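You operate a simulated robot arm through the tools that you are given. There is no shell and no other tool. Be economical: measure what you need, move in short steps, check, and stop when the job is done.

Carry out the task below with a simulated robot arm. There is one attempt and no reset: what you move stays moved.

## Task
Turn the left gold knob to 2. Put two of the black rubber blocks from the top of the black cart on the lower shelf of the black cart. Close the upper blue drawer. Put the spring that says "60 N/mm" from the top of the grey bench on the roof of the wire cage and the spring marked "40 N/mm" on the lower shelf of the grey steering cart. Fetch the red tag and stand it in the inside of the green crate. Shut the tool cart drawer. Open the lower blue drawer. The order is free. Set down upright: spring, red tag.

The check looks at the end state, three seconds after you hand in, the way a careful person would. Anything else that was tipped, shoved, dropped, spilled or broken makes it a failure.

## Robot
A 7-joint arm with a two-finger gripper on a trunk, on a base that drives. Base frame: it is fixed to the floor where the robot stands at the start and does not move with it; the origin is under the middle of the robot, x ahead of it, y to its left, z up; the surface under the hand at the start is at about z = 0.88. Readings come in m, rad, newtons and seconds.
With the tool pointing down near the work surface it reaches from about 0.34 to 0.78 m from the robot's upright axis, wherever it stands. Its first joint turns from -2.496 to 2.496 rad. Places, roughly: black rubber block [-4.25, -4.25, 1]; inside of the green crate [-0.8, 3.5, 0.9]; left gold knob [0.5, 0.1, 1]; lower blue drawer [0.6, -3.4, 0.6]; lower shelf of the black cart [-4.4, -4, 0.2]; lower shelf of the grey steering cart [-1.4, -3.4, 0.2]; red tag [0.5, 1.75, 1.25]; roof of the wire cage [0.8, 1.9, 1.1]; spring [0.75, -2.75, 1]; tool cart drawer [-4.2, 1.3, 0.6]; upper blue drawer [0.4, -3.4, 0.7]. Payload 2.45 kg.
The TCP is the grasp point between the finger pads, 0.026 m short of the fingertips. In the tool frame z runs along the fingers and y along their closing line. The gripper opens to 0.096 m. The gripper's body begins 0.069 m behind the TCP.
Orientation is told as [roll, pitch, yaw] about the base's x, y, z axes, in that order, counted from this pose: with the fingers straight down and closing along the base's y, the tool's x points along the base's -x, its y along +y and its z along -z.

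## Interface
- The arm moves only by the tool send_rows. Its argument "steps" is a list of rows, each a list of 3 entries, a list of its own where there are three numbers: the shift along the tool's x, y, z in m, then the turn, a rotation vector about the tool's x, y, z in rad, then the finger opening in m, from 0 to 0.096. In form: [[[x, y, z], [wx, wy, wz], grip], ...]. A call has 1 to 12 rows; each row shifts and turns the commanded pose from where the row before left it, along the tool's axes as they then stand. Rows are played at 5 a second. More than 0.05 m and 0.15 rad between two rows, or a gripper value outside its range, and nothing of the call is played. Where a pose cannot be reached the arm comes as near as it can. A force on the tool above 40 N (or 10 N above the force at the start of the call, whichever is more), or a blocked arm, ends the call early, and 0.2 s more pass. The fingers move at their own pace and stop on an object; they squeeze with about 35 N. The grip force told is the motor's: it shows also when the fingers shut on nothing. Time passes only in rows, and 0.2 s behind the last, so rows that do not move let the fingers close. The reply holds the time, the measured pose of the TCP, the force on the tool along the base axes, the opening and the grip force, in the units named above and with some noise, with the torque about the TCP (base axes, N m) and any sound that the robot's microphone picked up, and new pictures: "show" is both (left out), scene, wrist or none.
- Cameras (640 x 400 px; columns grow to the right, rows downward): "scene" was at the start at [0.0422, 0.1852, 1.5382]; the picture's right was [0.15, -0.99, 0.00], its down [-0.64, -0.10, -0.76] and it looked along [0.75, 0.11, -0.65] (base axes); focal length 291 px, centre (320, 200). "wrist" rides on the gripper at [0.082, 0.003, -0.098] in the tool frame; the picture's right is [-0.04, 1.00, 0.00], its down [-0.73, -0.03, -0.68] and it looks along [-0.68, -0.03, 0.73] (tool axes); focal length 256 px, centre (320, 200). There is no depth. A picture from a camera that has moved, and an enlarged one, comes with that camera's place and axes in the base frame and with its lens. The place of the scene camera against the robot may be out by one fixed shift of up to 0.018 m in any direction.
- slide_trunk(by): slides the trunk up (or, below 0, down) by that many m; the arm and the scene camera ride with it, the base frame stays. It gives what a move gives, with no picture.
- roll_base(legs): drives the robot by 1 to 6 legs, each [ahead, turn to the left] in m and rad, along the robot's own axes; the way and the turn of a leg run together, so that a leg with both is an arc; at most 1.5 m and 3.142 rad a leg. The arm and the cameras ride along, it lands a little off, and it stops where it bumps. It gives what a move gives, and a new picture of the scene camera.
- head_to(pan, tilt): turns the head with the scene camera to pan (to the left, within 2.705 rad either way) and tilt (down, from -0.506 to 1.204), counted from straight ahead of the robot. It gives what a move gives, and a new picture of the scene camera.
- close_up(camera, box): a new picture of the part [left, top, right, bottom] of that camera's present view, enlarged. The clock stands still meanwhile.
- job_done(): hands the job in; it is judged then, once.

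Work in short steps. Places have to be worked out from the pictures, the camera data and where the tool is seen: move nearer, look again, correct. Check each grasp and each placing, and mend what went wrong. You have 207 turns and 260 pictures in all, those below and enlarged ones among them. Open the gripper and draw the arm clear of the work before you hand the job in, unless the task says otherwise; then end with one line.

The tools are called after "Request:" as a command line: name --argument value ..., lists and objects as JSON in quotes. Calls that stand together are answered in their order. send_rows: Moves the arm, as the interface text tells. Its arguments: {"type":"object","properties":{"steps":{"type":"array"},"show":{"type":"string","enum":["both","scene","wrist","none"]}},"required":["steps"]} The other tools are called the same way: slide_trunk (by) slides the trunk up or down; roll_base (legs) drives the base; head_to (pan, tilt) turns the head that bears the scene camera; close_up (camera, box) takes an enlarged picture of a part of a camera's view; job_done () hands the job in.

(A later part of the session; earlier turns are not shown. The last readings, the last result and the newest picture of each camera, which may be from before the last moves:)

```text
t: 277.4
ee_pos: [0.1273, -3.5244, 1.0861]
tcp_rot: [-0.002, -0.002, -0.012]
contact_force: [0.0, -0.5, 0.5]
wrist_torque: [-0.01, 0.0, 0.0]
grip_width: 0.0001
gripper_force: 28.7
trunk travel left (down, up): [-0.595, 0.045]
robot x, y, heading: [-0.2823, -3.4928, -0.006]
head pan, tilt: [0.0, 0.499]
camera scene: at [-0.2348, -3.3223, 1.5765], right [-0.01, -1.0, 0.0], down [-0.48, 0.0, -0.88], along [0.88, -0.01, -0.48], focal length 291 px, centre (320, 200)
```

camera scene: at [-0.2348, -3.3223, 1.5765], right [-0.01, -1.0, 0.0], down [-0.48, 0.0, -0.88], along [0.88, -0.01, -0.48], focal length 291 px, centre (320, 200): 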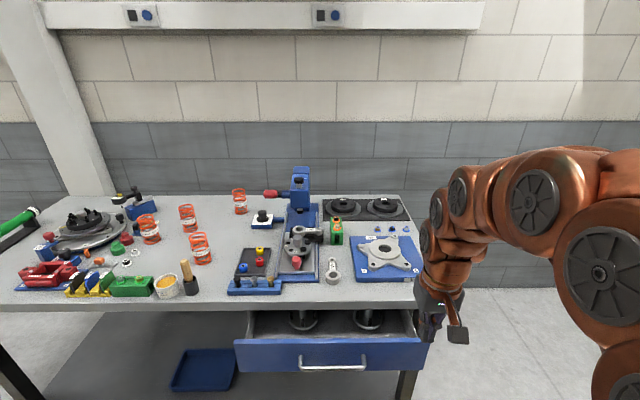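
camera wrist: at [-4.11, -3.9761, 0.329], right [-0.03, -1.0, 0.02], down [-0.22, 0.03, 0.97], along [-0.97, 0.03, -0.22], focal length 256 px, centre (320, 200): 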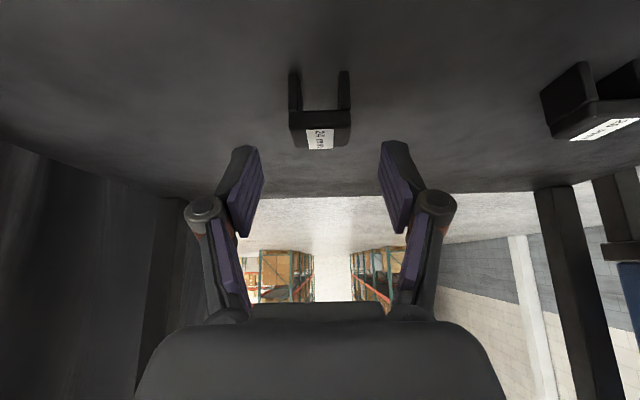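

The upper drawer is open with items inside. I look lower at the drawers.

Request:
head_to --pan -0.05 --tilt 0.9

Request:
close_up --camera "wrist" --box '[0, 0, 640, 400]'

```text
t: 278.2
ee_pos: [0.1273, -3.5241, 1.0865]
tcp_rot: [-0.002, -0.002, -0.011]
contact_force: [0.1, -0.1, -0.9]
wrist_torque: [-0.01, -0.01, 0.03]
grip_width: 0.0
gripper_force: 28.7
trunk travel left (down, up): [-0.595, 0.045]
robot x, y, heading: [-0.2831, -3.495, -0.008]
head pan, tilt: [-0.051, 0.901]
camera scene: at [-0.2503, -3.326, 1.5427], right [-0.06, -1.0, 0.0], down [-0.78, 0.05, -0.62], along [0.62, -0.04, -0.78], focal length 291 px, centre (320, 200)
```

scene: 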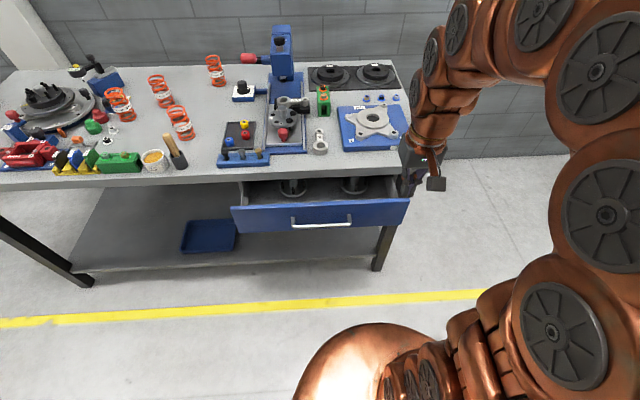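

```text
1.00 times, centred on (320, 200) of wrist (not enlarged: the box is as wide or as high as the picture)
camera zoom: at [0.0466, -3.5205, 1.1837], right [0.05, 1.0, 0.0], down [0.73, -0.04, 0.68], along [0.68, -0.04, -0.73], focal length 256 px, centre (320, 200)
```

zoom: 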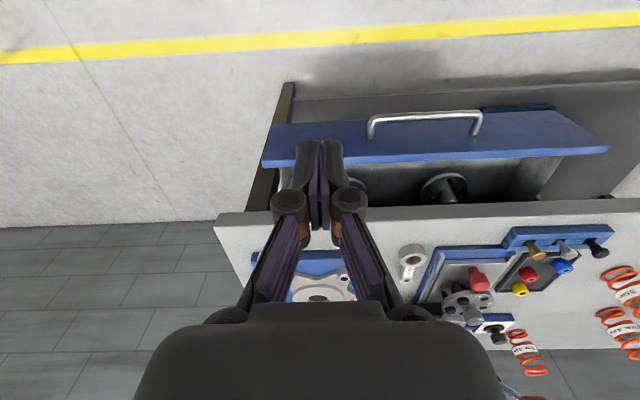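

Heights are ambiguous, so I lower the trunk by 0.3 m for a second viewpoint (also needed to reach the drawers). First I pull back 0.15 m for safety.

Request:
roll_base --legs '[[-0.2, 0]]'

Request:
slide_trunk --by -0.4

Request:
head_to --pan -0.05 --tilt 0.5

```text
t: 279.8
ee_pos: [-0.0742, -3.5222, 1.0844]
tcp_rot: [-0.003, -0.003, -0.011]
contact_force: [0.6, 0.2, 0.6]
wrist_torque: [-0.02, -0.01, 0.02]
grip_width: 0.0
gripper_force: 28.7
trunk travel left (down, up): [-0.595, 0.045]
robot x, y, heading: [-0.483, -3.4979, -0.009]
head pan, tilt: [-0.051, 0.901]
camera scene: at [-0.4504, -3.3242, 1.5427], right [-0.06, -1.0, 0.0], down [-0.78, 0.05, -0.62], along [0.62, -0.04, -0.78], focal length 291 px, centre (320, 200)
```

scene: 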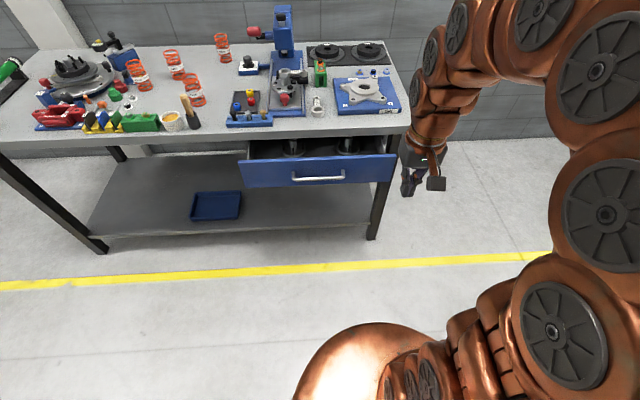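

```text
t: 283.6
ee_pos: [-0.0731, -3.5223, 0.686]
tcp_rot: [-0.002, -0.002, -0.012]
contact_force: [-0.2, 0.6, 0.3]
wrist_torque: [0.0, 0.01, -0.01]
grip_width: 0.0
gripper_force: 29.0
trunk travel left (down, up): [-0.195, 0.445]
robot x, y, heading: [-0.4826, -3.4904, -0.005]
head pan, tilt: [-0.051, 0.901]
```

```text
t: 284.5
ee_pos: [-0.0726, -3.5215, 0.6847]
tcp_rot: [-0.001, -0.003, -0.012]
contact_force: [-0.6, 0.1, -0.4]
wrist_torque: [0.03, 0.0, 0.06]
grip_width: 0.0001
gripper_force: 28.4
trunk travel left (down, up): [-0.195, 0.445]
robot x, y, heading: [-0.4851, -3.4911, -0.011]
head pan, tilt: [-0.051, 0.499]
camera scene: at [-0.4351, -3.3252, 1.1765], right [-0.06, -1.0, 0.0], down [-0.48, 0.03, -0.88], along [0.88, -0.05, -0.48], focal length 291 px, centre (320, 200)
```

scene: 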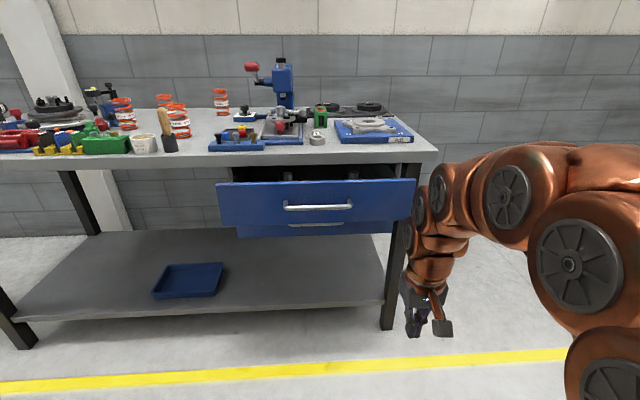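

Both drawers are visible; I zoom for precise edges.

Request:
close_up --camera "scene" --box '[200, 130, 440, 280]'

Request:
close_up --camera "wrist" --box '[0, 0, 640, 400]'

```text
2.67 times, centred on (320, 205) of scene
camera zoom: at [-0.4351, -3.3252, 1.1765], right [-0.06, -1.0, 0.0], down [-0.48, 0.03, -0.88], along [0.88, -0.05, -0.48], focal length 776 px, centre (320, 187)
```

zoom: 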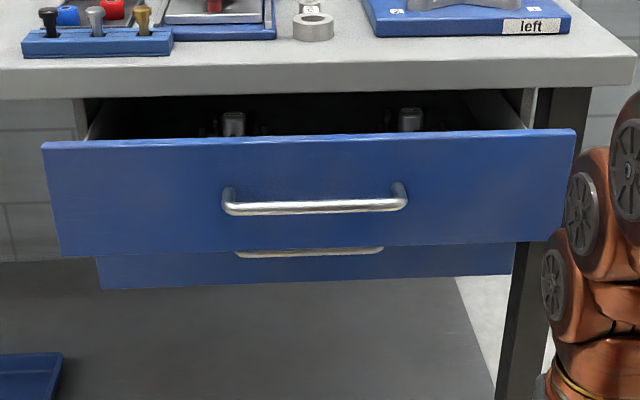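

```text
1.00 times, centred on (320, 200) of wrist (not enlarged: the box is as wide or as high as the picture)
camera zoom: at [-0.1537, -3.5188, 0.7837], right [0.05, 1.0, 0.0], down [0.73, -0.04, 0.68], along [0.68, -0.04, -0.73], focal length 256 px, centre (320, 200)
```

zoom: 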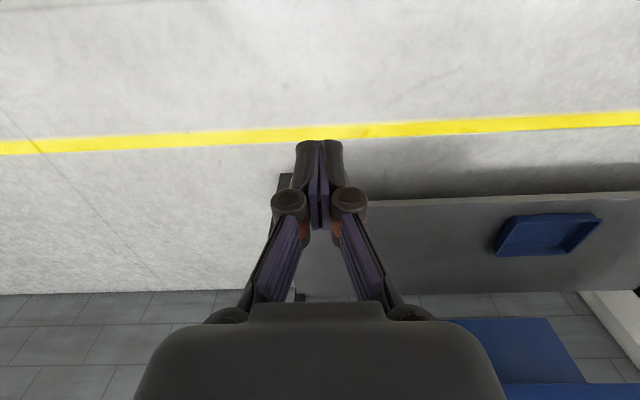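

Geometry: upper drawer front x≈0.30 (z 0.69–0.84, handle at z≈0.77), lower drawer closed at x≈0.406 (handle z≈0.64), centre y≈−3.35. I bring the closed gripper forward and pitch it horizontal.

Request:
send_rows --steps '[[[-0.03, 0.03, 0], [0, 0, 0], 0.0], [[-0.03, 0.03, 0], [0, 0, 0], 0.0], [[-0.03, 0.03, 0], [0, 0, 0], 0.0], [[-0.03, 0.03, 0], [0, 0, 0], 0.0], [[-0.03, 0.03, 0], [0, 0, 0], 0.0], [[-0.03, 0.02, 0], [0, 0, 0], 0.0], [[0, 0, 0], [0, -0.14, 0], 0.0], [[0, 0, 0], [0, -0.14, 0], 0.0], [[0, 0, 0], [0, -0.14, 0], 0.0], [[0, 0, 0], [0, -0.14, 0], 0.0]]' --show "none"

Request:
send_rows --steps '[[[0, 0, 0], [0, -0.145, 0], 0.0], [[0, 0, 0], [0, -0.145, 0], 0.0], [[0, 0, 0], [0, -0.145, 0], 0.0], [[0, 0, 0], [0, -0.145, 0], 0.0], [[0, 0, 0], [0, -0.145, 0], 0.0], [[0, 0, 0], [0, -0.145, 0], 0.0], [[0, 0, 0], [0, -0.141, 0], 0.0], [[0, 0, 0], [0, 0, 0], 0.0]]' --show "both"

```text
t: 286.7
ee_pos: [0.1097, -3.355, 0.6852]
tcp_rot: [-0.003, -0.564, -0.012]
contact_force: [-0.4, -0.4, 0.4]
wrist_torque: [-0.04, 0.01, 0.0]
grip_width: 0.0001
gripper_force: 28.4
trunk travel left (down, up): [-0.195, 0.445]
robot x, y, heading: [-0.4881, -3.4928, -0.009]
head pan, tilt: [-0.051, 0.499]
```

```text
t: 288.5
ee_pos: [0.1307, -3.3174, 0.7366]
tcp_rot: [-2.514, -1.565, 2.502]
contact_force: [-0.2, 0.8, -0.2]
wrist_torque: [0.01, 0.01, -0.01]
grip_width: 0.0
gripper_force: 28.6
out of reach, approached as far as the arm can: row 5, 6, 7
trunk travel left (down, up): [-0.195, 0.445]
robot x, y, heading: [-0.4873, -3.4915, -0.001]
head pan, tilt: [-0.051, 0.499]
camera scene: at [-0.4351, -3.325, 1.1765], right [-0.06, -1.0, 0.0], down [-0.48, 0.03, -0.88], along [0.88, -0.05, -0.48], focal length 291 px, centre (320, 200)
camera wrist: at [0.034, -3.3144, 0.6548], right [0.01, 1.0, 0.04], down [-0.68, -0.02, 0.73], along [0.73, -0.03, 0.68], focal length 256 px, centre (320, 200)
```

scene: 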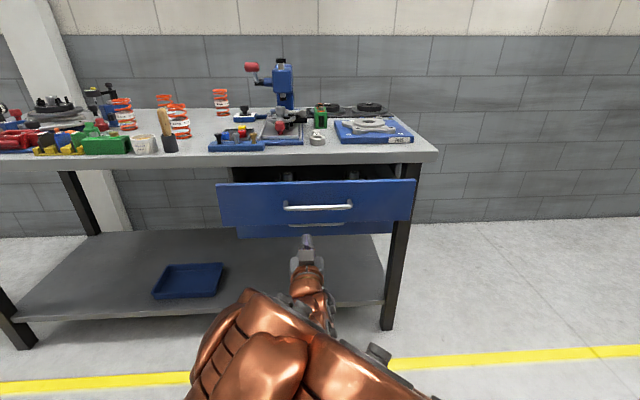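
wrist: 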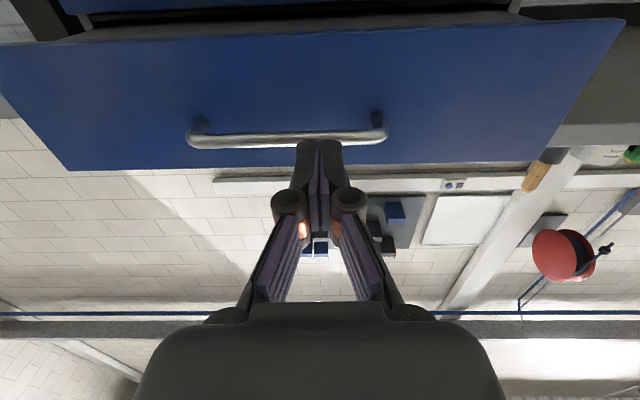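

The gripper points forward below the upper handle. I drive 0.1 m closer, then push the upper drawer with the arm.

Request:
roll_base --legs '[[0.09, 0]]'

Request:
send_rows --steps '[[[0, -0.025, 0.02], [0, 0, 0], 0.0], [[0, 0, 0.02], [0, 0, 0], 0.0], [[0, 0, 0.02], [0, 0, 0], 0.0], [[0, 0, 0.02], [0, 0, 0], 0.0], [[0, 0, 0.02], [0, 0, 0], 0.0]]' --show "both"

```text
t: 289.6
ee_pos: [0.2212, -3.3182, 0.7362]
tcp_rot: [-2.231, -1.567, 2.219]
contact_force: [-0.3, -0.2, -0.9]
wrist_torque: [-0.01, -0.03, -0.01]
grip_width: 0.0
gripper_force: 28.7
trunk travel left (down, up): [-0.195, 0.445]
robot x, y, heading: [-0.3983, -3.4935, -0.014]
head pan, tilt: [-0.051, 0.499]
camera scene: at [-0.3454, -3.3258, 1.1765], right [-0.06, -1.0, 0.0], down [-0.48, 0.03, -0.88], along [0.88, -0.05, -0.48], focal length 291 px, centre (320, 200)
```

scene: 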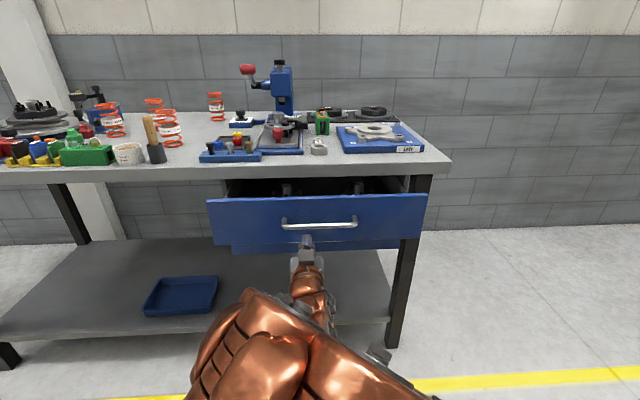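

```text
t: 290.8
ee_pos: [0.3209, -3.3447, 0.7365]
tcp_rot: [-2.061, -1.568, 2.051]
contact_force: [0.6, 0.0, 0.6]
wrist_torque: [0.0, -0.01, -0.01]
grip_width: 0.0
gripper_force: 27.9
trunk travel left (down, up): [-0.195, 0.445]
robot x, y, heading: [-0.3977, -3.4933, -0.012]
head pan, tilt: [-0.051, 0.499]
camera scene: at [-0.3454, -3.3258, 1.1765], right [-0.06, -1.0, 0.0], down [-0.48, 0.03, -0.88], along [0.88, -0.05, -0.48], focal length 291 px, centre (320, 200)
camera wrist: at [0.224, -3.3422, 0.6548], right [0.01, 1.0, 0.04], down [-0.68, -0.02, 0.73], along [0.73, -0.03, 0.68], focal length 256 px, centre (320, 200)
```

scene: 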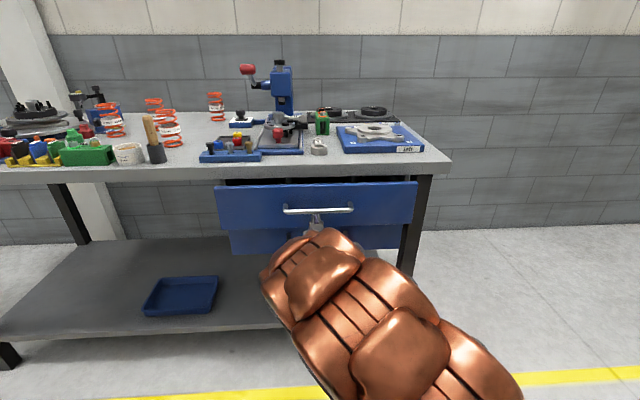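
wrist: 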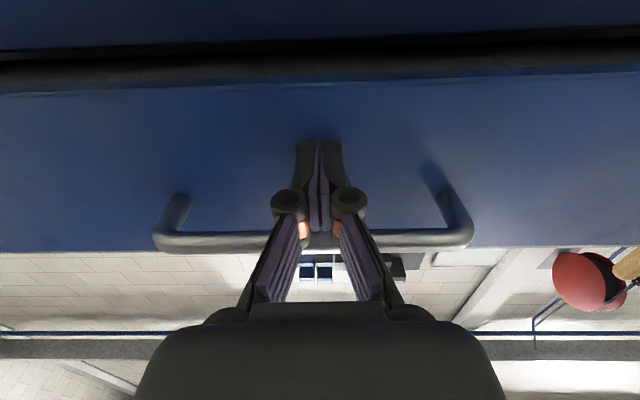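

It slides in. I continue more slowly to the stop.

Request:
send_rows --steps '[[[0, 0, 0.01], [0, 0, 0], 0.0], [[0, 0, 0.01], [0, 0, 0], 0.0], [[0, 0, 0.008], [0, 0, 0], 0.0], [[0, 0, 0.006], [0, 0, 0], 0.0], [[0, 0, 0.006], [0, 0, 0], 0.0], [[0, 0, 0.006], [0, 0, 0], 0.0], [[0, 0, 0.005], [0, 0, 0], 0.0], [[0, 0, 0.005], [0, 0, 0], 0.0], [[0, 0, 0.005], [0, 0, 0], 0.0]]' --show "both"

```text
t: 292.8
ee_pos: [0.3808, -3.3461, 0.7374]
tcp_rot: [-2.201, -1.568, 2.189]
contact_force: [-0.1, 0.0, 0.4]
wrist_torque: [-0.01, 0.04, 0.0]
grip_width: 0.0
gripper_force: 28.6
trunk travel left (down, up): [-0.195, 0.445]
robot x, y, heading: [-0.3934, -3.4959, -0.01]
head pan, tilt: [-0.051, 0.499]
camera scene: at [-0.3454, -3.3258, 1.1765], right [-0.06, -1.0, 0.0], down [-0.48, 0.03, -0.88], along [0.88, -0.05, -0.48], focal length 291 px, centre (320, 200)
camera wrist: at [0.2839, -3.3431, 0.6552], right [0.01, 1.0, 0.04], down [-0.68, -0.02, 0.73], along [0.73, -0.03, 0.68], focal length 256 px, centre (320, 200)
```

scene: 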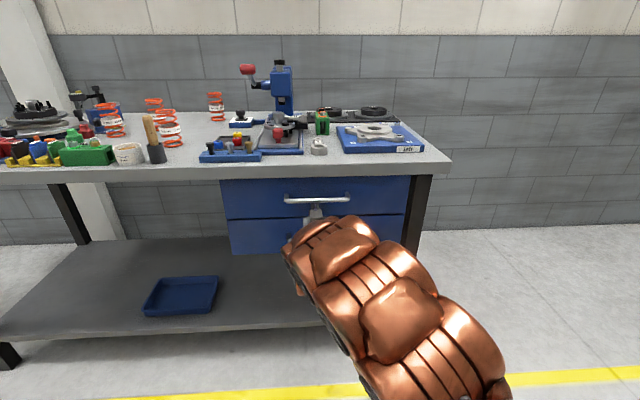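
wrist: 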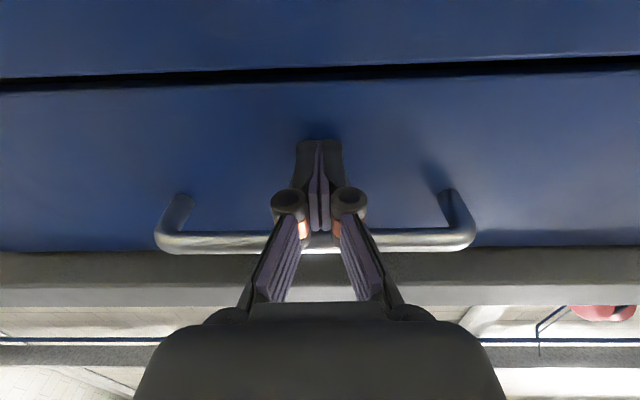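

Nearly flush but no stop force yet; push a few millimetres more.

Request:
send_rows --steps '[[[0, 0, 0.004], [0, 0, 0], 0.0], [[0, 0, 0.004], [0, 0, 0], 0.0], [[0, 0, 0.004], [0, 0, 0], 0.0], [[0, 0, 0.004], [0, 0, 0], 0.0], [[0, 0, 0.004], [0, 0, 0], 0.0], [[0, 0, 0.004], [0, 0, 0], 0.0]]' --show "wrist"

```text
t: 293.5
ee_pos: [0.387, -3.3461, 0.737]
tcp_rot: [-2.681, -1.57, 2.67]
contact_force: [-29.3, -2.7, 2.9]
wrist_torque: [0.01, -0.05, 0.0]
grip_width: 0.006
gripper_force: 28.0
trunk travel left (down, up): [-0.195, 0.445]
robot x, y, heading: [-0.3976, -3.4941, -0.007]
head pan, tilt: [-0.051, 0.499]
stopped in row 3: the force on the tool passed its limit at 56 N (the readings are from after the stop); the commanded pose is now the measured one
camera wrist: at [0.2895, -3.3426, 0.6553], right [0.01, 1.0, 0.04], down [-0.68, -0.02, 0.73], along [0.73, -0.04, 0.68], focal length 256 px, centre (320, 200)
```

wrist: 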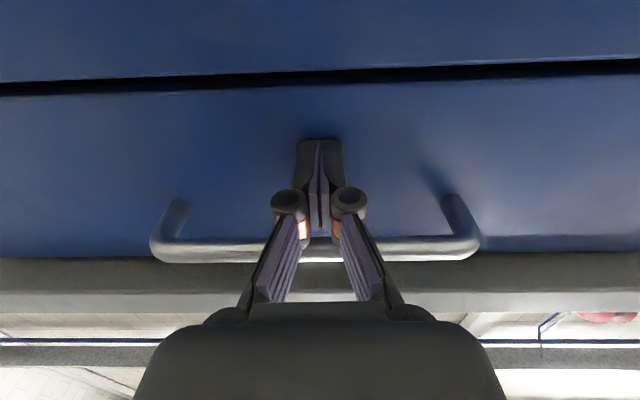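

The upper drawer is shut against its stop. I back off and roll the wrist 90° so the fingers close vertically.

Request:
send_rows --steps '[[[0, 0, -0.04], [0, 0, 0], 0.0], [[0, 0, -0.04], [0, 0, 0], 0.0], [[0, 0, -0.04], [0, 0, 0], 0.0], [[0.03, 0, 0], [0, 0, 0.15], 0.03], [[0.03, 0, 0], [0, 0, 0.15], 0.06], [[0, 0, 0], [0, 0, 0.15], 0.06], [[0, 0, 0], [0, 0, 0.15], 0.06], [[0, 0, 0], [0, 0, 0.15], 0.06], [[0, 0, 0], [0, 0, 0.15], 0.06], [[0, 0, 0], [0, 0, 0.15], 0.06], [[0, 0, 0], [0, 0, 0.15], 0.06]]' --show "none"

Request:
send_rows --steps '[[[0, 0, 0], [0, 0, 0.15], 0.06], [[0, 0, 0], [0, 0, 0.15], 0.06], [[0, 0, 0], [0, 0, 0.071], 0.06], [[0, 0, 0], [0, 0, 0], 0.06]]' --show "both"

```text
t: 295.9
ee_pos: [0.2677, -3.3388, 0.6766]
tcp_rot: [1.569, -0.369, -1.583]
contact_force: [0.7, 0.8, -0.8]
wrist_torque: [0.0, -0.01, 0.03]
grip_width: 0.0601
gripper_force: 0.0
trunk travel left (down, up): [-0.195, 0.445]
robot x, y, heading: [-0.3968, -3.4913, -0.006]
head pan, tilt: [-0.051, 0.499]
```

```text
t: 296.9
ee_pos: [0.269, -3.3395, 0.6758]
tcp_rot: [1.57, -0.002, -1.586]
contact_force: [-1.1, 0.0, -1.2]
wrist_torque: [0.0, -0.02, -0.01]
grip_width: 0.06
gripper_force: 0.0
trunk travel left (down, up): [-0.195, 0.445]
robot x, y, heading: [-0.397, -3.4957, -0.011]
head pan, tilt: [-0.051, 0.499]
camera scene: at [-0.3458, -3.3258, 1.1765], right [-0.06, -1.0, 0.0], down [-0.48, 0.03, -0.88], along [0.88, -0.05, -0.48], focal length 291 px, centre (320, 200)
camera wrist: at [0.1722, -3.2582, 0.6789], right [0.0, -0.04, 1.0], down [-0.69, -0.72, -0.03], along [0.72, -0.69, -0.03], focal length 256 px, centre (320, 200)
```

scene: 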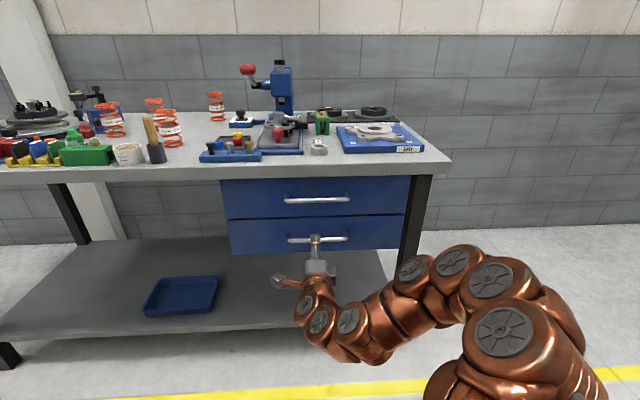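
wrist: 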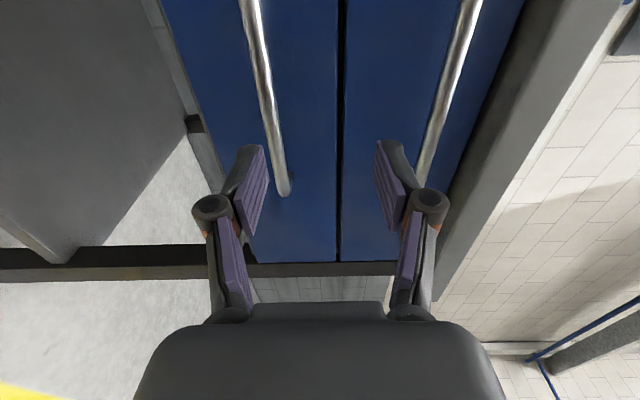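

The lower handle reads z≈0.632. I lower the gripper 44 mm and approach.

Request:
send_rows --steps '[[[0, -0.044, 0], [0, 0, 0], 0.06], [[0, 0, 0.03], [0, 0, 0], 0.06], [[0, 0, 0.025], [0, 0, 0], 0.06], [[0, 0, 0], [0, 0, 0], 0.06]]' --show "wrist"

```text
t: 297.9
ee_pos: [0.3243, -3.3412, 0.6316]
tcp_rot: [1.568, -0.002, -1.586]
contact_force: [0.6, -0.6, 0.9]
wrist_torque: [0.03, 0.02, 0.02]
grip_width: 0.0601
gripper_force: 0.0
trunk travel left (down, up): [-0.195, 0.445]
robot x, y, heading: [-0.3959, -3.4959, -0.009]
head pan, tilt: [-0.051, 0.499]
camera wrist: at [0.2278, -3.2601, 0.6349], right [0.0, -0.04, 1.0], down [-0.69, -0.72, -0.03], along [0.73, -0.69, -0.03], focal length 256 px, centre (320, 200)
```

wrist: 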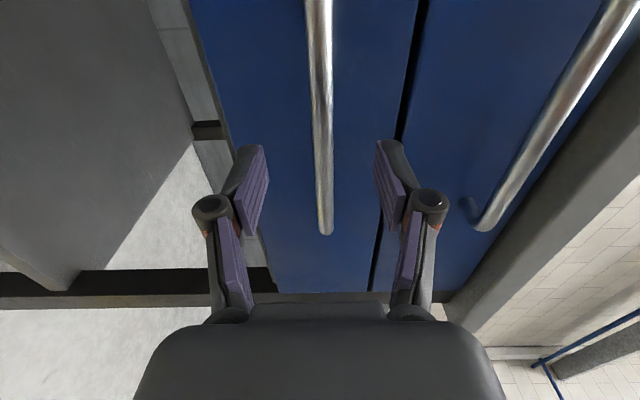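

Bar is centred. Advance 45 mm and close.

Request:
send_rows --steps '[[[0, 0, 0.025], [0, 0, 0], 0.06], [[0, 0, 0.02], [0, 0, 0], 0.06], [[0, 0, 0], [0, 0, 0], 0.03], [[0, 0, 0], [0, 0, 0], 0.0], [[0, 0, 0], [0, 0, 0], 0.0], [[0, 0, 0], [0, 0, 0], 0.0]]' --show "wrist"

```text
t: 299.3
ee_pos: [0.3677, -3.3423, 0.6331]
tcp_rot: [1.574, -0.001, -1.583]
contact_force: [0.6, 1.5, 11.5]
wrist_torque: [0.12, -0.11, -0.06]
grip_width: 0.0131
gripper_force: 36.3
trunk travel left (down, up): [-0.195, 0.445]
robot x, y, heading: [-0.3944, -3.492, -0.001]
head pan, tilt: [-0.051, 0.499]
camera wrist: at [0.2713, -3.2599, 0.6362], right [0.0, -0.04, 1.0], down [-0.69, -0.72, -0.03], along [0.73, -0.69, -0.02], focal length 256 px, centre (320, 200)
```

wrist: 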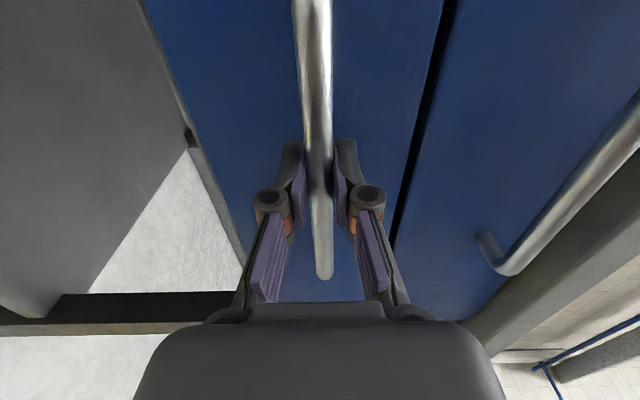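

The bar is gripped (13 mm). I pull the lower drawer out gently.

Request:
send_rows --steps '[[[0, 0.001, -0.006], [0, 0, 0], 0.0], [[0, 0, -0.01], [0, 0, 0], 0.0], [[0, 0, -0.014], [0, 0, 0], 0.0], [[0, 0, -0.016], [0, 0, 0], 0.0], [[0, 0, -0.016], [0, 0, 0], 0.0], [[0, 0, -0.016], [0, 0, 0], 0.0], [[0, 0, -0.016], [0, 0, 0], 0.0], [[0, 0, -0.014], [0, 0, 0], 0.0], [[0, 0, -0.012], [0, 0, 0], 0.0], [[0, 0, 0], [0, 0, 0], 0.0]]' --show "both"

```text
t: 301.1
ee_pos: [0.2647, -3.3426, 0.6334]
tcp_rot: [1.56, 0.053, -1.603]
contact_force: [-1.7, 0.1, 14.2]
wrist_torque: [-1.07, -0.05, 0.49]
grip_width: 0.0139
gripper_force: 40.1
trunk travel left (down, up): [-0.195, 0.445]
robot x, y, heading: [-0.3972, -3.4918, -0.007]
head pan, tilt: [-0.051, 0.499]
stopped in row 8: the force on the tool passed its limit at 62 N (the readings are from after the stop); the commanded pose is now the measured one
camera scene: at [-0.3466, -3.3259, 1.1766], right [-0.06, -1.0, 0.0], down [-0.48, 0.03, -0.88], along [0.88, -0.05, -0.48], focal length 291 px, centre (320, 200)
camera wrist: at [0.1695, -3.2588, 0.6418], right [0.01, -0.09, 1.0], down [-0.7, -0.71, -0.06], along [0.71, -0.7, -0.07], focal length 256 px, centre (320, 200)
```

scene: 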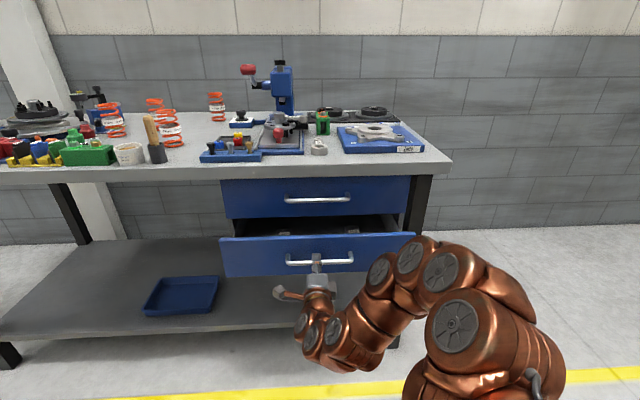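
wrist: 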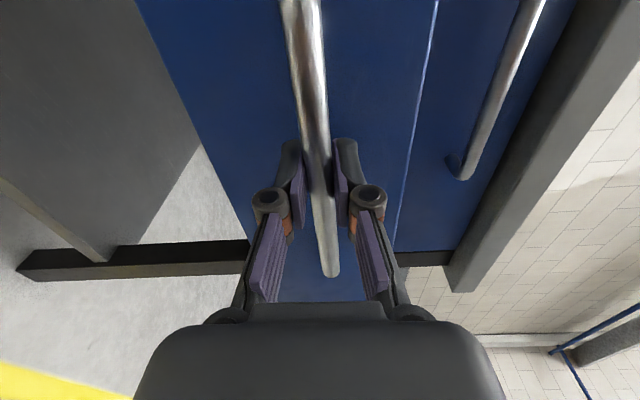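

Opened ~0.10 m, then a stop (the upper one was open by about the same). I try a last gentle pull to be sure it's at its end.

Request:
send_rows --steps '[[[0, 0, -0.005], [0, 0, 0], 0.0], [[0, 0, -0.005], [0, 0, 0], 0.0], [[0, 0, -0.005], [0, 0, 0], 0.0]]' --show "none"

```text
t: 301.9
ee_pos: [0.2484, -3.3428, 0.6332]
tcp_rot: [1.559, 0.052, -1.604]
contact_force: [0.6, -6.8, 27.1]
wrist_torque: [-1.1, -0.16, 0.52]
grip_width: 0.0138
gripper_force: 40.4
trunk travel left (down, up): [-0.195, 0.445]
robot x, y, heading: [-0.3934, -3.4961, -0.004]
head pan, tilt: [-0.051, 0.499]
```

It moved further, with a vertical load of 27 N on the tool. I relieve that (up 2 mm) and keep pulling.

Request:
send_rows --steps '[[[0, 0.002, 0], [0, 0, 0], 0.0], [[0, 0, -0.008], [0, 0, 0], 0.0], [[0, 0, -0.01], [0, 0, 0], 0.0], [[0, 0, -0.01], [0, 0, 0], 0.0], [[0, 0, -0.01], [0, 0, 0], 0.0], [[0, 0, -0.01], [0, 0, 0], 0.0]]' --show "both"

```text
t: 303.2
ee_pos: [0.2407, -3.3424, 0.6334]
tcp_rot: [1.556, 0.053, -1.604]
contact_force: [-1.6, -4.6, 8.4]
wrist_torque: [-0.95, -0.07, -0.06]
grip_width: 0.0138
gripper_force: 40.2
out of reach, approached as far as the arm can: row 3, 4, 5, 6
trunk travel left (down, up): [-0.195, 0.445]
robot x, y, heading: [-0.3962, -3.4928, -0.008]
head pan, tilt: [-0.051, 0.499]
camera scene: at [-0.3463, -3.326, 1.1764], right [-0.06, -1.0, 0.0], down [-0.48, 0.03, -0.88], along [0.88, -0.05, -0.48], focal length 291 px, centre (320, 200)
camera wrist: at [0.1465, -3.2587, 0.6425], right [0.01, -0.09, 1.0], down [-0.7, -0.71, -0.06], along [0.71, -0.7, -0.07], focal length 256 px, centre (320, 200)
```

scene: 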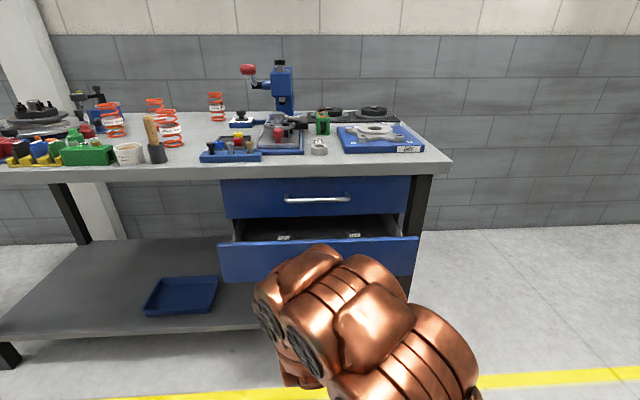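
wrist: 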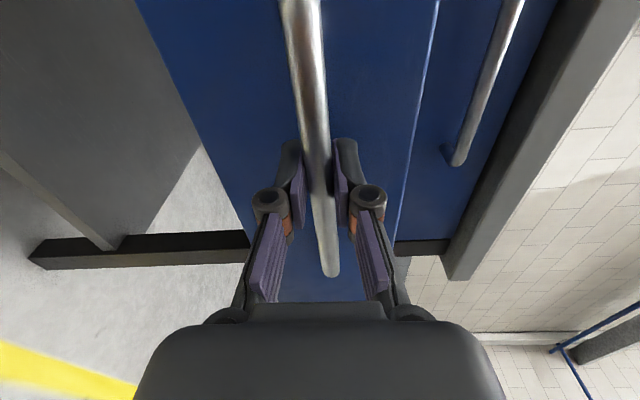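

The limit was the arm's reach. I pull the rest with the base, backing 0.12 m while gripping.

Request:
roll_base --legs '[[-0.1, 0]]'

```text
t: 304.4
ee_pos: [0.1403, -3.3422, 0.6332]
tcp_rot: [1.555, 0.052, -1.606]
contact_force: [0.0, -16.5, -0.8]
wrist_torque: [-0.98, -0.01, -0.55]
grip_width: 0.014
gripper_force: 39.9
trunk travel left (down, up): [-0.195, 0.445]
robot x, y, heading: [-0.4976, -3.4944, -0.006]
head pan, tilt: [-0.051, 0.499]
camera scene: at [-0.4466, -3.3257, 1.1765], right [-0.06, -1.0, 0.0], down [-0.48, 0.03, -0.88], along [0.88, -0.05, -0.48], focal length 291 px, centre (320, 200)
```

scene: 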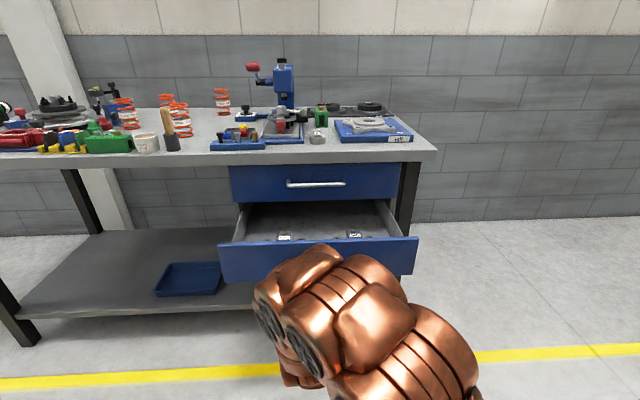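

Open by ~0.23 m and still free; I pull a little more.

Request:
roll_base --legs '[[-0.06, 0]]'

```text
t: 305.4
ee_pos: [0.0806, -3.3428, 0.6335]
tcp_rot: [1.556, 0.052, -1.608]
contact_force: [1.3, 0.9, -1.0]
wrist_torque: [-0.98, 0.01, 0.14]
grip_width: 0.014
gripper_force: 40.3
trunk travel left (down, up): [-0.195, 0.445]
robot x, y, heading: [-0.5597, -3.496, -0.008]
head pan, tilt: [-0.051, 0.499]
camera scene: at [-0.5067, -3.3247, 1.1765], right [-0.06, -1.0, 0.0], down [-0.48, 0.03, -0.88], along [0.88, -0.05, -0.48], focal length 291 px, centre (320, 200)
```

scene: 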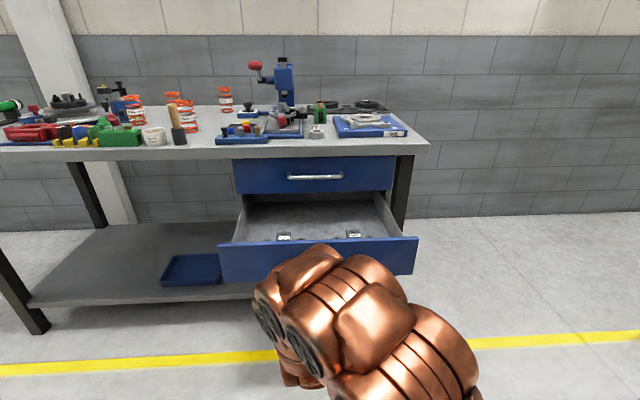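

Open by ~0.29 m: enough. I release and back the base straight off.

Request:
send_rows --steps '[[[0, 0, 0], [0, 0, 0], 0.05], [[0, 0, 0], [0, 0, 0], 0.06], [[0, 0, 0], [0, 0, 0], 0.06]]' --show "none"

Request:
roll_base --legs '[[-0.25, 0]]'

```text
t: 306.2
ee_pos: [0.0795, -3.3415, 0.6329]
tcp_rot: [1.555, 0.053, -1.607]
contact_force: [0.3, -0.2, 0.2]
wrist_torque: [-0.05, 0.0, 0.03]
grip_width: 0.06
gripper_force: 0.1
trunk travel left (down, up): [-0.195, 0.445]
robot x, y, heading: [-0.5582, -3.492, -0.006]
head pan, tilt: [-0.051, 0.499]
```

```text
t: 308.0
ee_pos: [-0.1701, -3.3407, 0.6334]
tcp_rot: [1.554, 0.053, -1.609]
contact_force: [0.2, -0.8, 0.0]
wrist_torque: [-0.01, 0.02, 0.01]
grip_width: 0.0605
gripper_force: 0.0
trunk travel left (down, up): [-0.195, 0.445]
robot x, y, heading: [-0.8046, -3.4928, -0.013]
head pan, tilt: [-0.051, 0.499]
camera scene: at [-0.7579, -3.3228, 1.1765], right [-0.06, -1.0, 0.0], down [-0.48, 0.03, -0.88], along [0.88, -0.05, -0.48], focal length 291 px, centre (320, 200)
```

scene: 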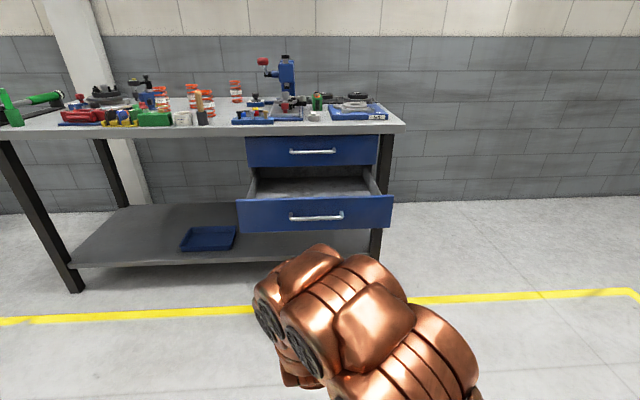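

Drawers are done. Now I roll and pitch the tool back to pointing down and raise the trunk.

Request:
slide_trunk --by 0.4

Request:
send_rows --steps '[[[0, 0, 0], [0, 0, -0.148], 0.06], [[0, 0, 0], [0, 0, -0.148], 0.06], [[0, 0, 0], [0, 0, -0.148], 0.06], [[0, 0, 0], [0, 0, -0.148], 0.06], [[0, 0, 0], [0, 0, -0.148], 0.06], [[0, 0, 0], [0, 0, -0.148], 0.06], [[0, 0, 0], [0, 0, -0.148], 0.06], [[0, 0, 0], [0, 0, -0.148], 0.06], [[0, 0, 0], [0, 0, -0.148], 0.06], [[0, 0, 0], [0, 0, -0.148], 0.06], [[0, 0, 0], [0, 0, -0.148], 0.06]]' --show "none"

Request:
send_rows --steps '[[[0, 0, 0], [0, 0.143, 0], 0.06], [[0, 0, 0], [0, 0.143, 0], 0.06], [[0, 0, 0], [0, 0.143, 0], 0.06], [[0, 0, 0], [0, 0.143, 0], 0.06], [[0, 0, 0], [0, 0.143, 0], 0.06], [[0, 0, 0], [0, 0.143, 0], 0.06], [[0, 0, 0], [0, 0.143, 0], 0.06], [[0, 0, 0], [0, 0.143, 0], 0.06], [[0, 0, 0], [0, 0.143, 0], 0.06], [[0, 0, 0], [0, 0.143, 0], 0.06], [[0, 0, 0], [0, 0.141, 0], 0.06]]' --show "scene"

```text
t: 311.8
ee_pos: [-0.1704, -3.3407, 1.0325]
tcp_rot: [1.555, 0.053, -1.61]
contact_force: [-0.5, -0.1, -0.1]
wrist_torque: [-0.01, -0.02, -0.01]
grip_width: 0.0598
gripper_force: 0.0
trunk travel left (down, up): [-0.595, 0.045]
robot x, y, heading: [-0.8093, -3.4858, -0.006]
head pan, tilt: [-0.051, 0.499]
```

```text
t: 314.2
ee_pos: [-0.1704, -3.3411, 1.0319]
tcp_rot: [-0.464, -1.554, 0.428]
contact_force: [0.1, -0.4, 0.2]
wrist_torque: [0.0, 0.02, 0.01]
grip_width: 0.06
gripper_force: 0.2
trunk travel left (down, up): [-0.595, 0.045]
robot x, y, heading: [-0.8084, -3.4914, -0.011]
head pan, tilt: [-0.051, 0.499]
```

```text
t: 316.6
ee_pos: [-0.1687, -3.3419, 1.0341]
tcp_rot: [-0.006, 0.017, -0.037]
contact_force: [0.0, 0.2, 1.2]
wrist_torque: [-0.03, -0.01, -0.02]
grip_width: 0.0601
gripper_force: 0.1
trunk travel left (down, up): [-0.595, 0.045]
robot x, y, heading: [-0.8033, -3.4893, -0.007]
head pan, tilt: [-0.051, 0.499]
camera scene: at [-0.7582, -3.3226, 1.5765], right [-0.06, -1.0, 0.0], down [-0.48, 0.03, -0.88], along [0.88, -0.05, -0.48], focal length 291 px, centre (320, 200)
```

scene: 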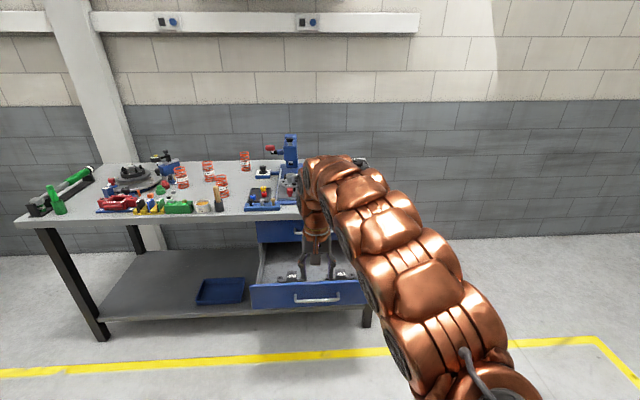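

Next the springs. I tuck the arm, move off from the steering cart, and drive to the bench opposite the springs.

Request:
send_rows --steps '[[[0.04, -0.025, -0.01], [0, 0, 0], 0.06], [[0.04, -0.025, -0.01], [0, -0.017, 0], 0.06], [[0.04, -0.025, -0.01], [0, 0, 0.03], 0.06], [[0.04, -0.025, -0.02], [0, 0, 0], 0.06], [[0.03, -0.03, -0.02], [0, 0, 0], 0.06], [[0, 0, -0.04], [0, 0, 0], 0.06]]' --show "none"

Request:
roll_base --legs '[[0.27, 0], [0, 1.571], [0.6, 0], [0, -1.571], [0.35, 0]]'

```text
refused: row 4 steps farther than a row can; nothing moved
```

```text
t: 330.9
ee_pos: [0.4395, -2.7151, 1.0339]
tcp_rot: [-0.004, 0.016, 0.001]
contact_force: [-0.3, 0.9, -0.6]
wrist_torque: [0.03, -0.02, -0.02]
grip_width: 0.0602
gripper_force: 0.1
trunk travel left (down, up): [-0.595, 0.045]
robot x, y, heading: [-0.1936, -2.8878, 0.028]
head pan, tilt: [-0.051, 0.499]
camera scene: at [-0.1483, -2.7203, 1.5765], right [-0.02, -1.0, 0.0], down [-0.48, 0.01, -0.88], along [0.88, -0.02, -0.48], focal length 291 px, centre (320, 200)
```

scene: 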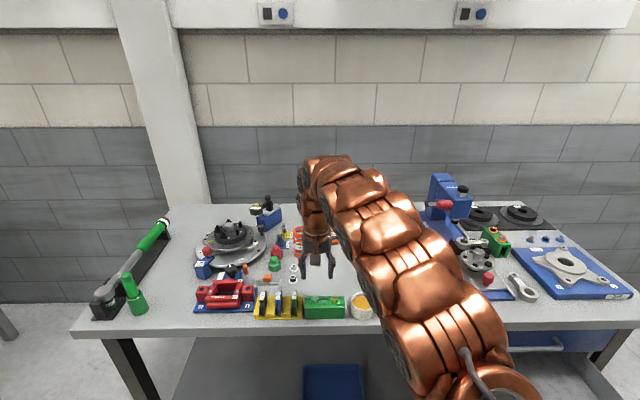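

The arm wasn't tucked but nothing was touched. I raise it and look with the wrist camera.

Request:
send_rows --steps '[[[0, 0, -0.04], [0, -0.016, 0], 0.08], [[0, 0, -0.04], [0, 0, 0], 0.08], [[0, 0, -0.04], [0, 0, 0], 0.08], [[0.03, 0, -0.03], [0, 0, 0], 0.08], [[0.03, 0, 0], [0, 0, 0], 0.08]]' --show "both"

```text
t: 332.1
ee_pos: [0.3821, -2.7147, 1.1818]
tcp_rot: [-0.005, -0.001, 0.002]
contact_force: [0.4, -0.6, -0.7]
wrist_torque: [-0.01, 0.03, -0.02]
grip_width: 0.0797
gripper_force: 0.1
trunk travel left (down, up): [-0.595, 0.045]
robot x, y, heading: [-0.1956, -2.8905, 0.029]
head pan, tilt: [-0.051, 0.499]
camera scene: at [-0.1476, -2.7203, 1.5765], right [-0.02, -1.0, 0.0], down [-0.48, 0.01, -0.88], along [0.88, -0.02, -0.48], focal length 291 px, centre (320, 200)
camera wrist: at [0.3012, -2.7124, 1.2809], right [0.04, 1.0, -0.01], down [0.73, -0.02, 0.68], along [0.68, -0.03, -0.73], focal length 256 px, centre (320, 200)
```

scene: 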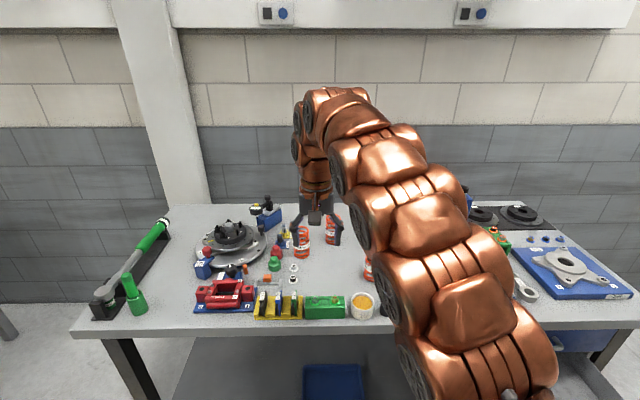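
wrist: 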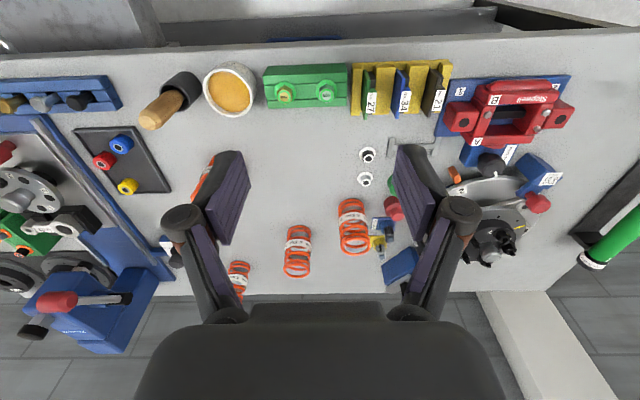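

Four springs are visible; I zoom to read the labels.

Request:
close_up --camera "wrist" --box '[270, 180, 390, 300]'

Request:
close_up --camera "scene" --box '[270, 200, 390, 300]'

Request:
close_up --camera "wrist" --box '[170, 140, 270, 310]'

```text
3.33 times, centred on (330, 240) of wrist
camera zoom: at [0.3012, -2.7124, 1.2809], right [0.04, 1.0, -0.01], down [0.73, -0.02, 0.68], along [0.68, -0.03, -0.73], focal length 853 px, centre (287, 67)
```

zoom: 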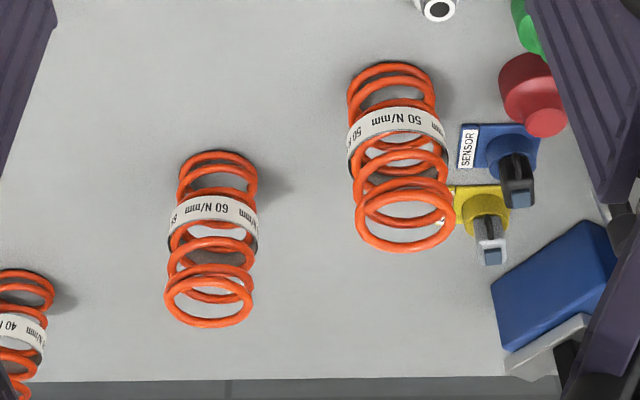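

```text
4.00 times, centred on (330, 250) of scene
camera zoom: at [-0.1476, -2.7203, 1.5765], right [-0.02, -1.0, 0.0], down [-0.48, 0.01, -0.88], along [0.88, -0.02, -0.48], focal length 1164 px, centre (280, 0)
```

zoom: 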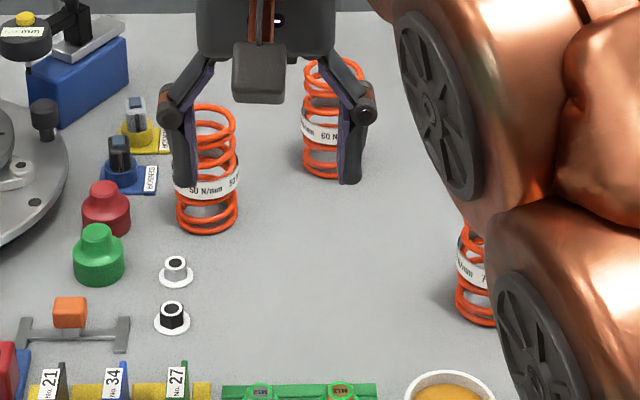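

```text
2.35 times, centred on (220, 225) of wrist
camera zoom: at [0.3012, -2.7124, 1.2809], right [0.04, 1.0, -0.01], down [0.73, -0.02, 0.68], along [0.68, -0.03, -0.73], focal length 602 px, centre (555, 141)
```

zoom: 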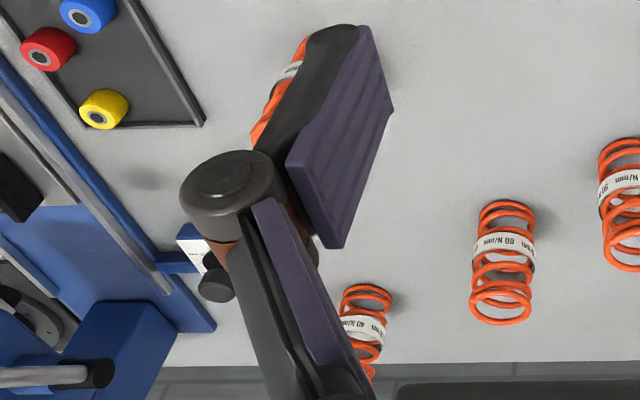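

60 N/mm is at about (0.769, −2.781), 40 N/mm at about (0.91, −2.966); springs are ~0.105 tall, 0.055 wide. I take the 40 first: drive 0.25 m closer, tilt the tool 0.6 rad for reach.

Request:
roll_base --legs '[[0.24, -0.02]]'

Request:
send_rows --steps '[[[0, -0.045, 0], [0, -0.15, 0], 0.085], [[0, -0.045, 0], [0, -0.15, 0], 0.085], [[0, -0.045, 0], [0, -0.15, 0], 0.085], [[0, -0.045, 0], [0, -0.15, 0], 0.085], [[0, -0.045, 0], [0, 0, 0], 0.085], [[0, 0, 0], [0, 0, 0], 0.085]]' --show "both"

```text
t: 333.9
ee_pos: [0.6224, -2.7247, 1.183]
tcp_rot: [-0.006, 0.0, -0.022]
contact_force: [-0.6, 0.9, -1.6]
wrist_torque: [0.0, 0.01, 0.0]
grip_width: 0.0801
gripper_force: 0.1
trunk travel left (down, up): [-0.595, 0.045]
robot x, y, heading: [0.0473, -2.8858, 0.006]
head pan, tilt: [-0.051, 0.499]
camera scene: at [0.0921, -2.7168, 1.5765], right [-0.04, -1.0, 0.0], down [-0.48, 0.02, -0.88], along [0.88, -0.04, -0.48], focal length 291 px, centre (320, 200)
```

scene: 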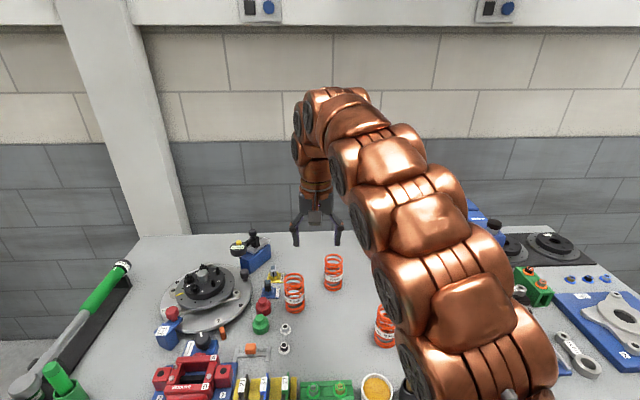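

```text
t: 335.3
ee_pos: [0.6208, -2.9515, 1.1824]
tcp_rot: [-0.006, -0.6, -0.018]
contact_force: [0.5, -0.5, -0.2]
wrist_torque: [0.0, 0.01, -0.02]
grip_width: 0.0849
gripper_force: 0.0
trunk travel left (down, up): [-0.595, 0.045]
robot x, y, heading: [0.0466, -2.8891, 0.006]
head pan, tilt: [-0.051, 0.499]
camera scene: at [0.0922, -2.7171, 1.5766], right [-0.04, -1.0, 0.0], down [-0.48, 0.02, -0.88], along [0.88, -0.04, -0.48], focal length 291 px, centre (320, 200)
camera wrist: at [0.4976, -2.9467, 1.2179], right [0.05, 1.0, 0.02], down [0.22, -0.03, 0.97], along [0.97, -0.05, -0.22], focal length 256 px, centre (320, 200)
```

scene: 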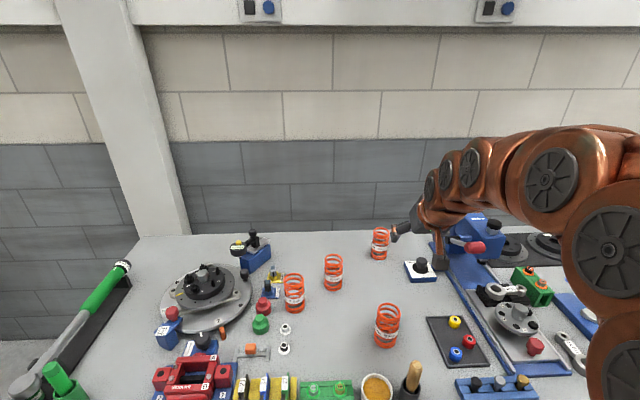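
wrist: 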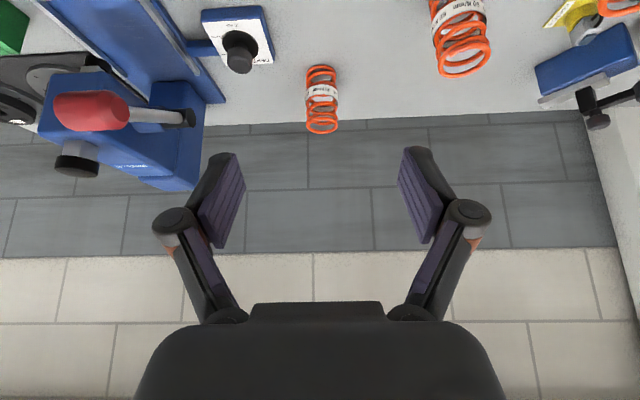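

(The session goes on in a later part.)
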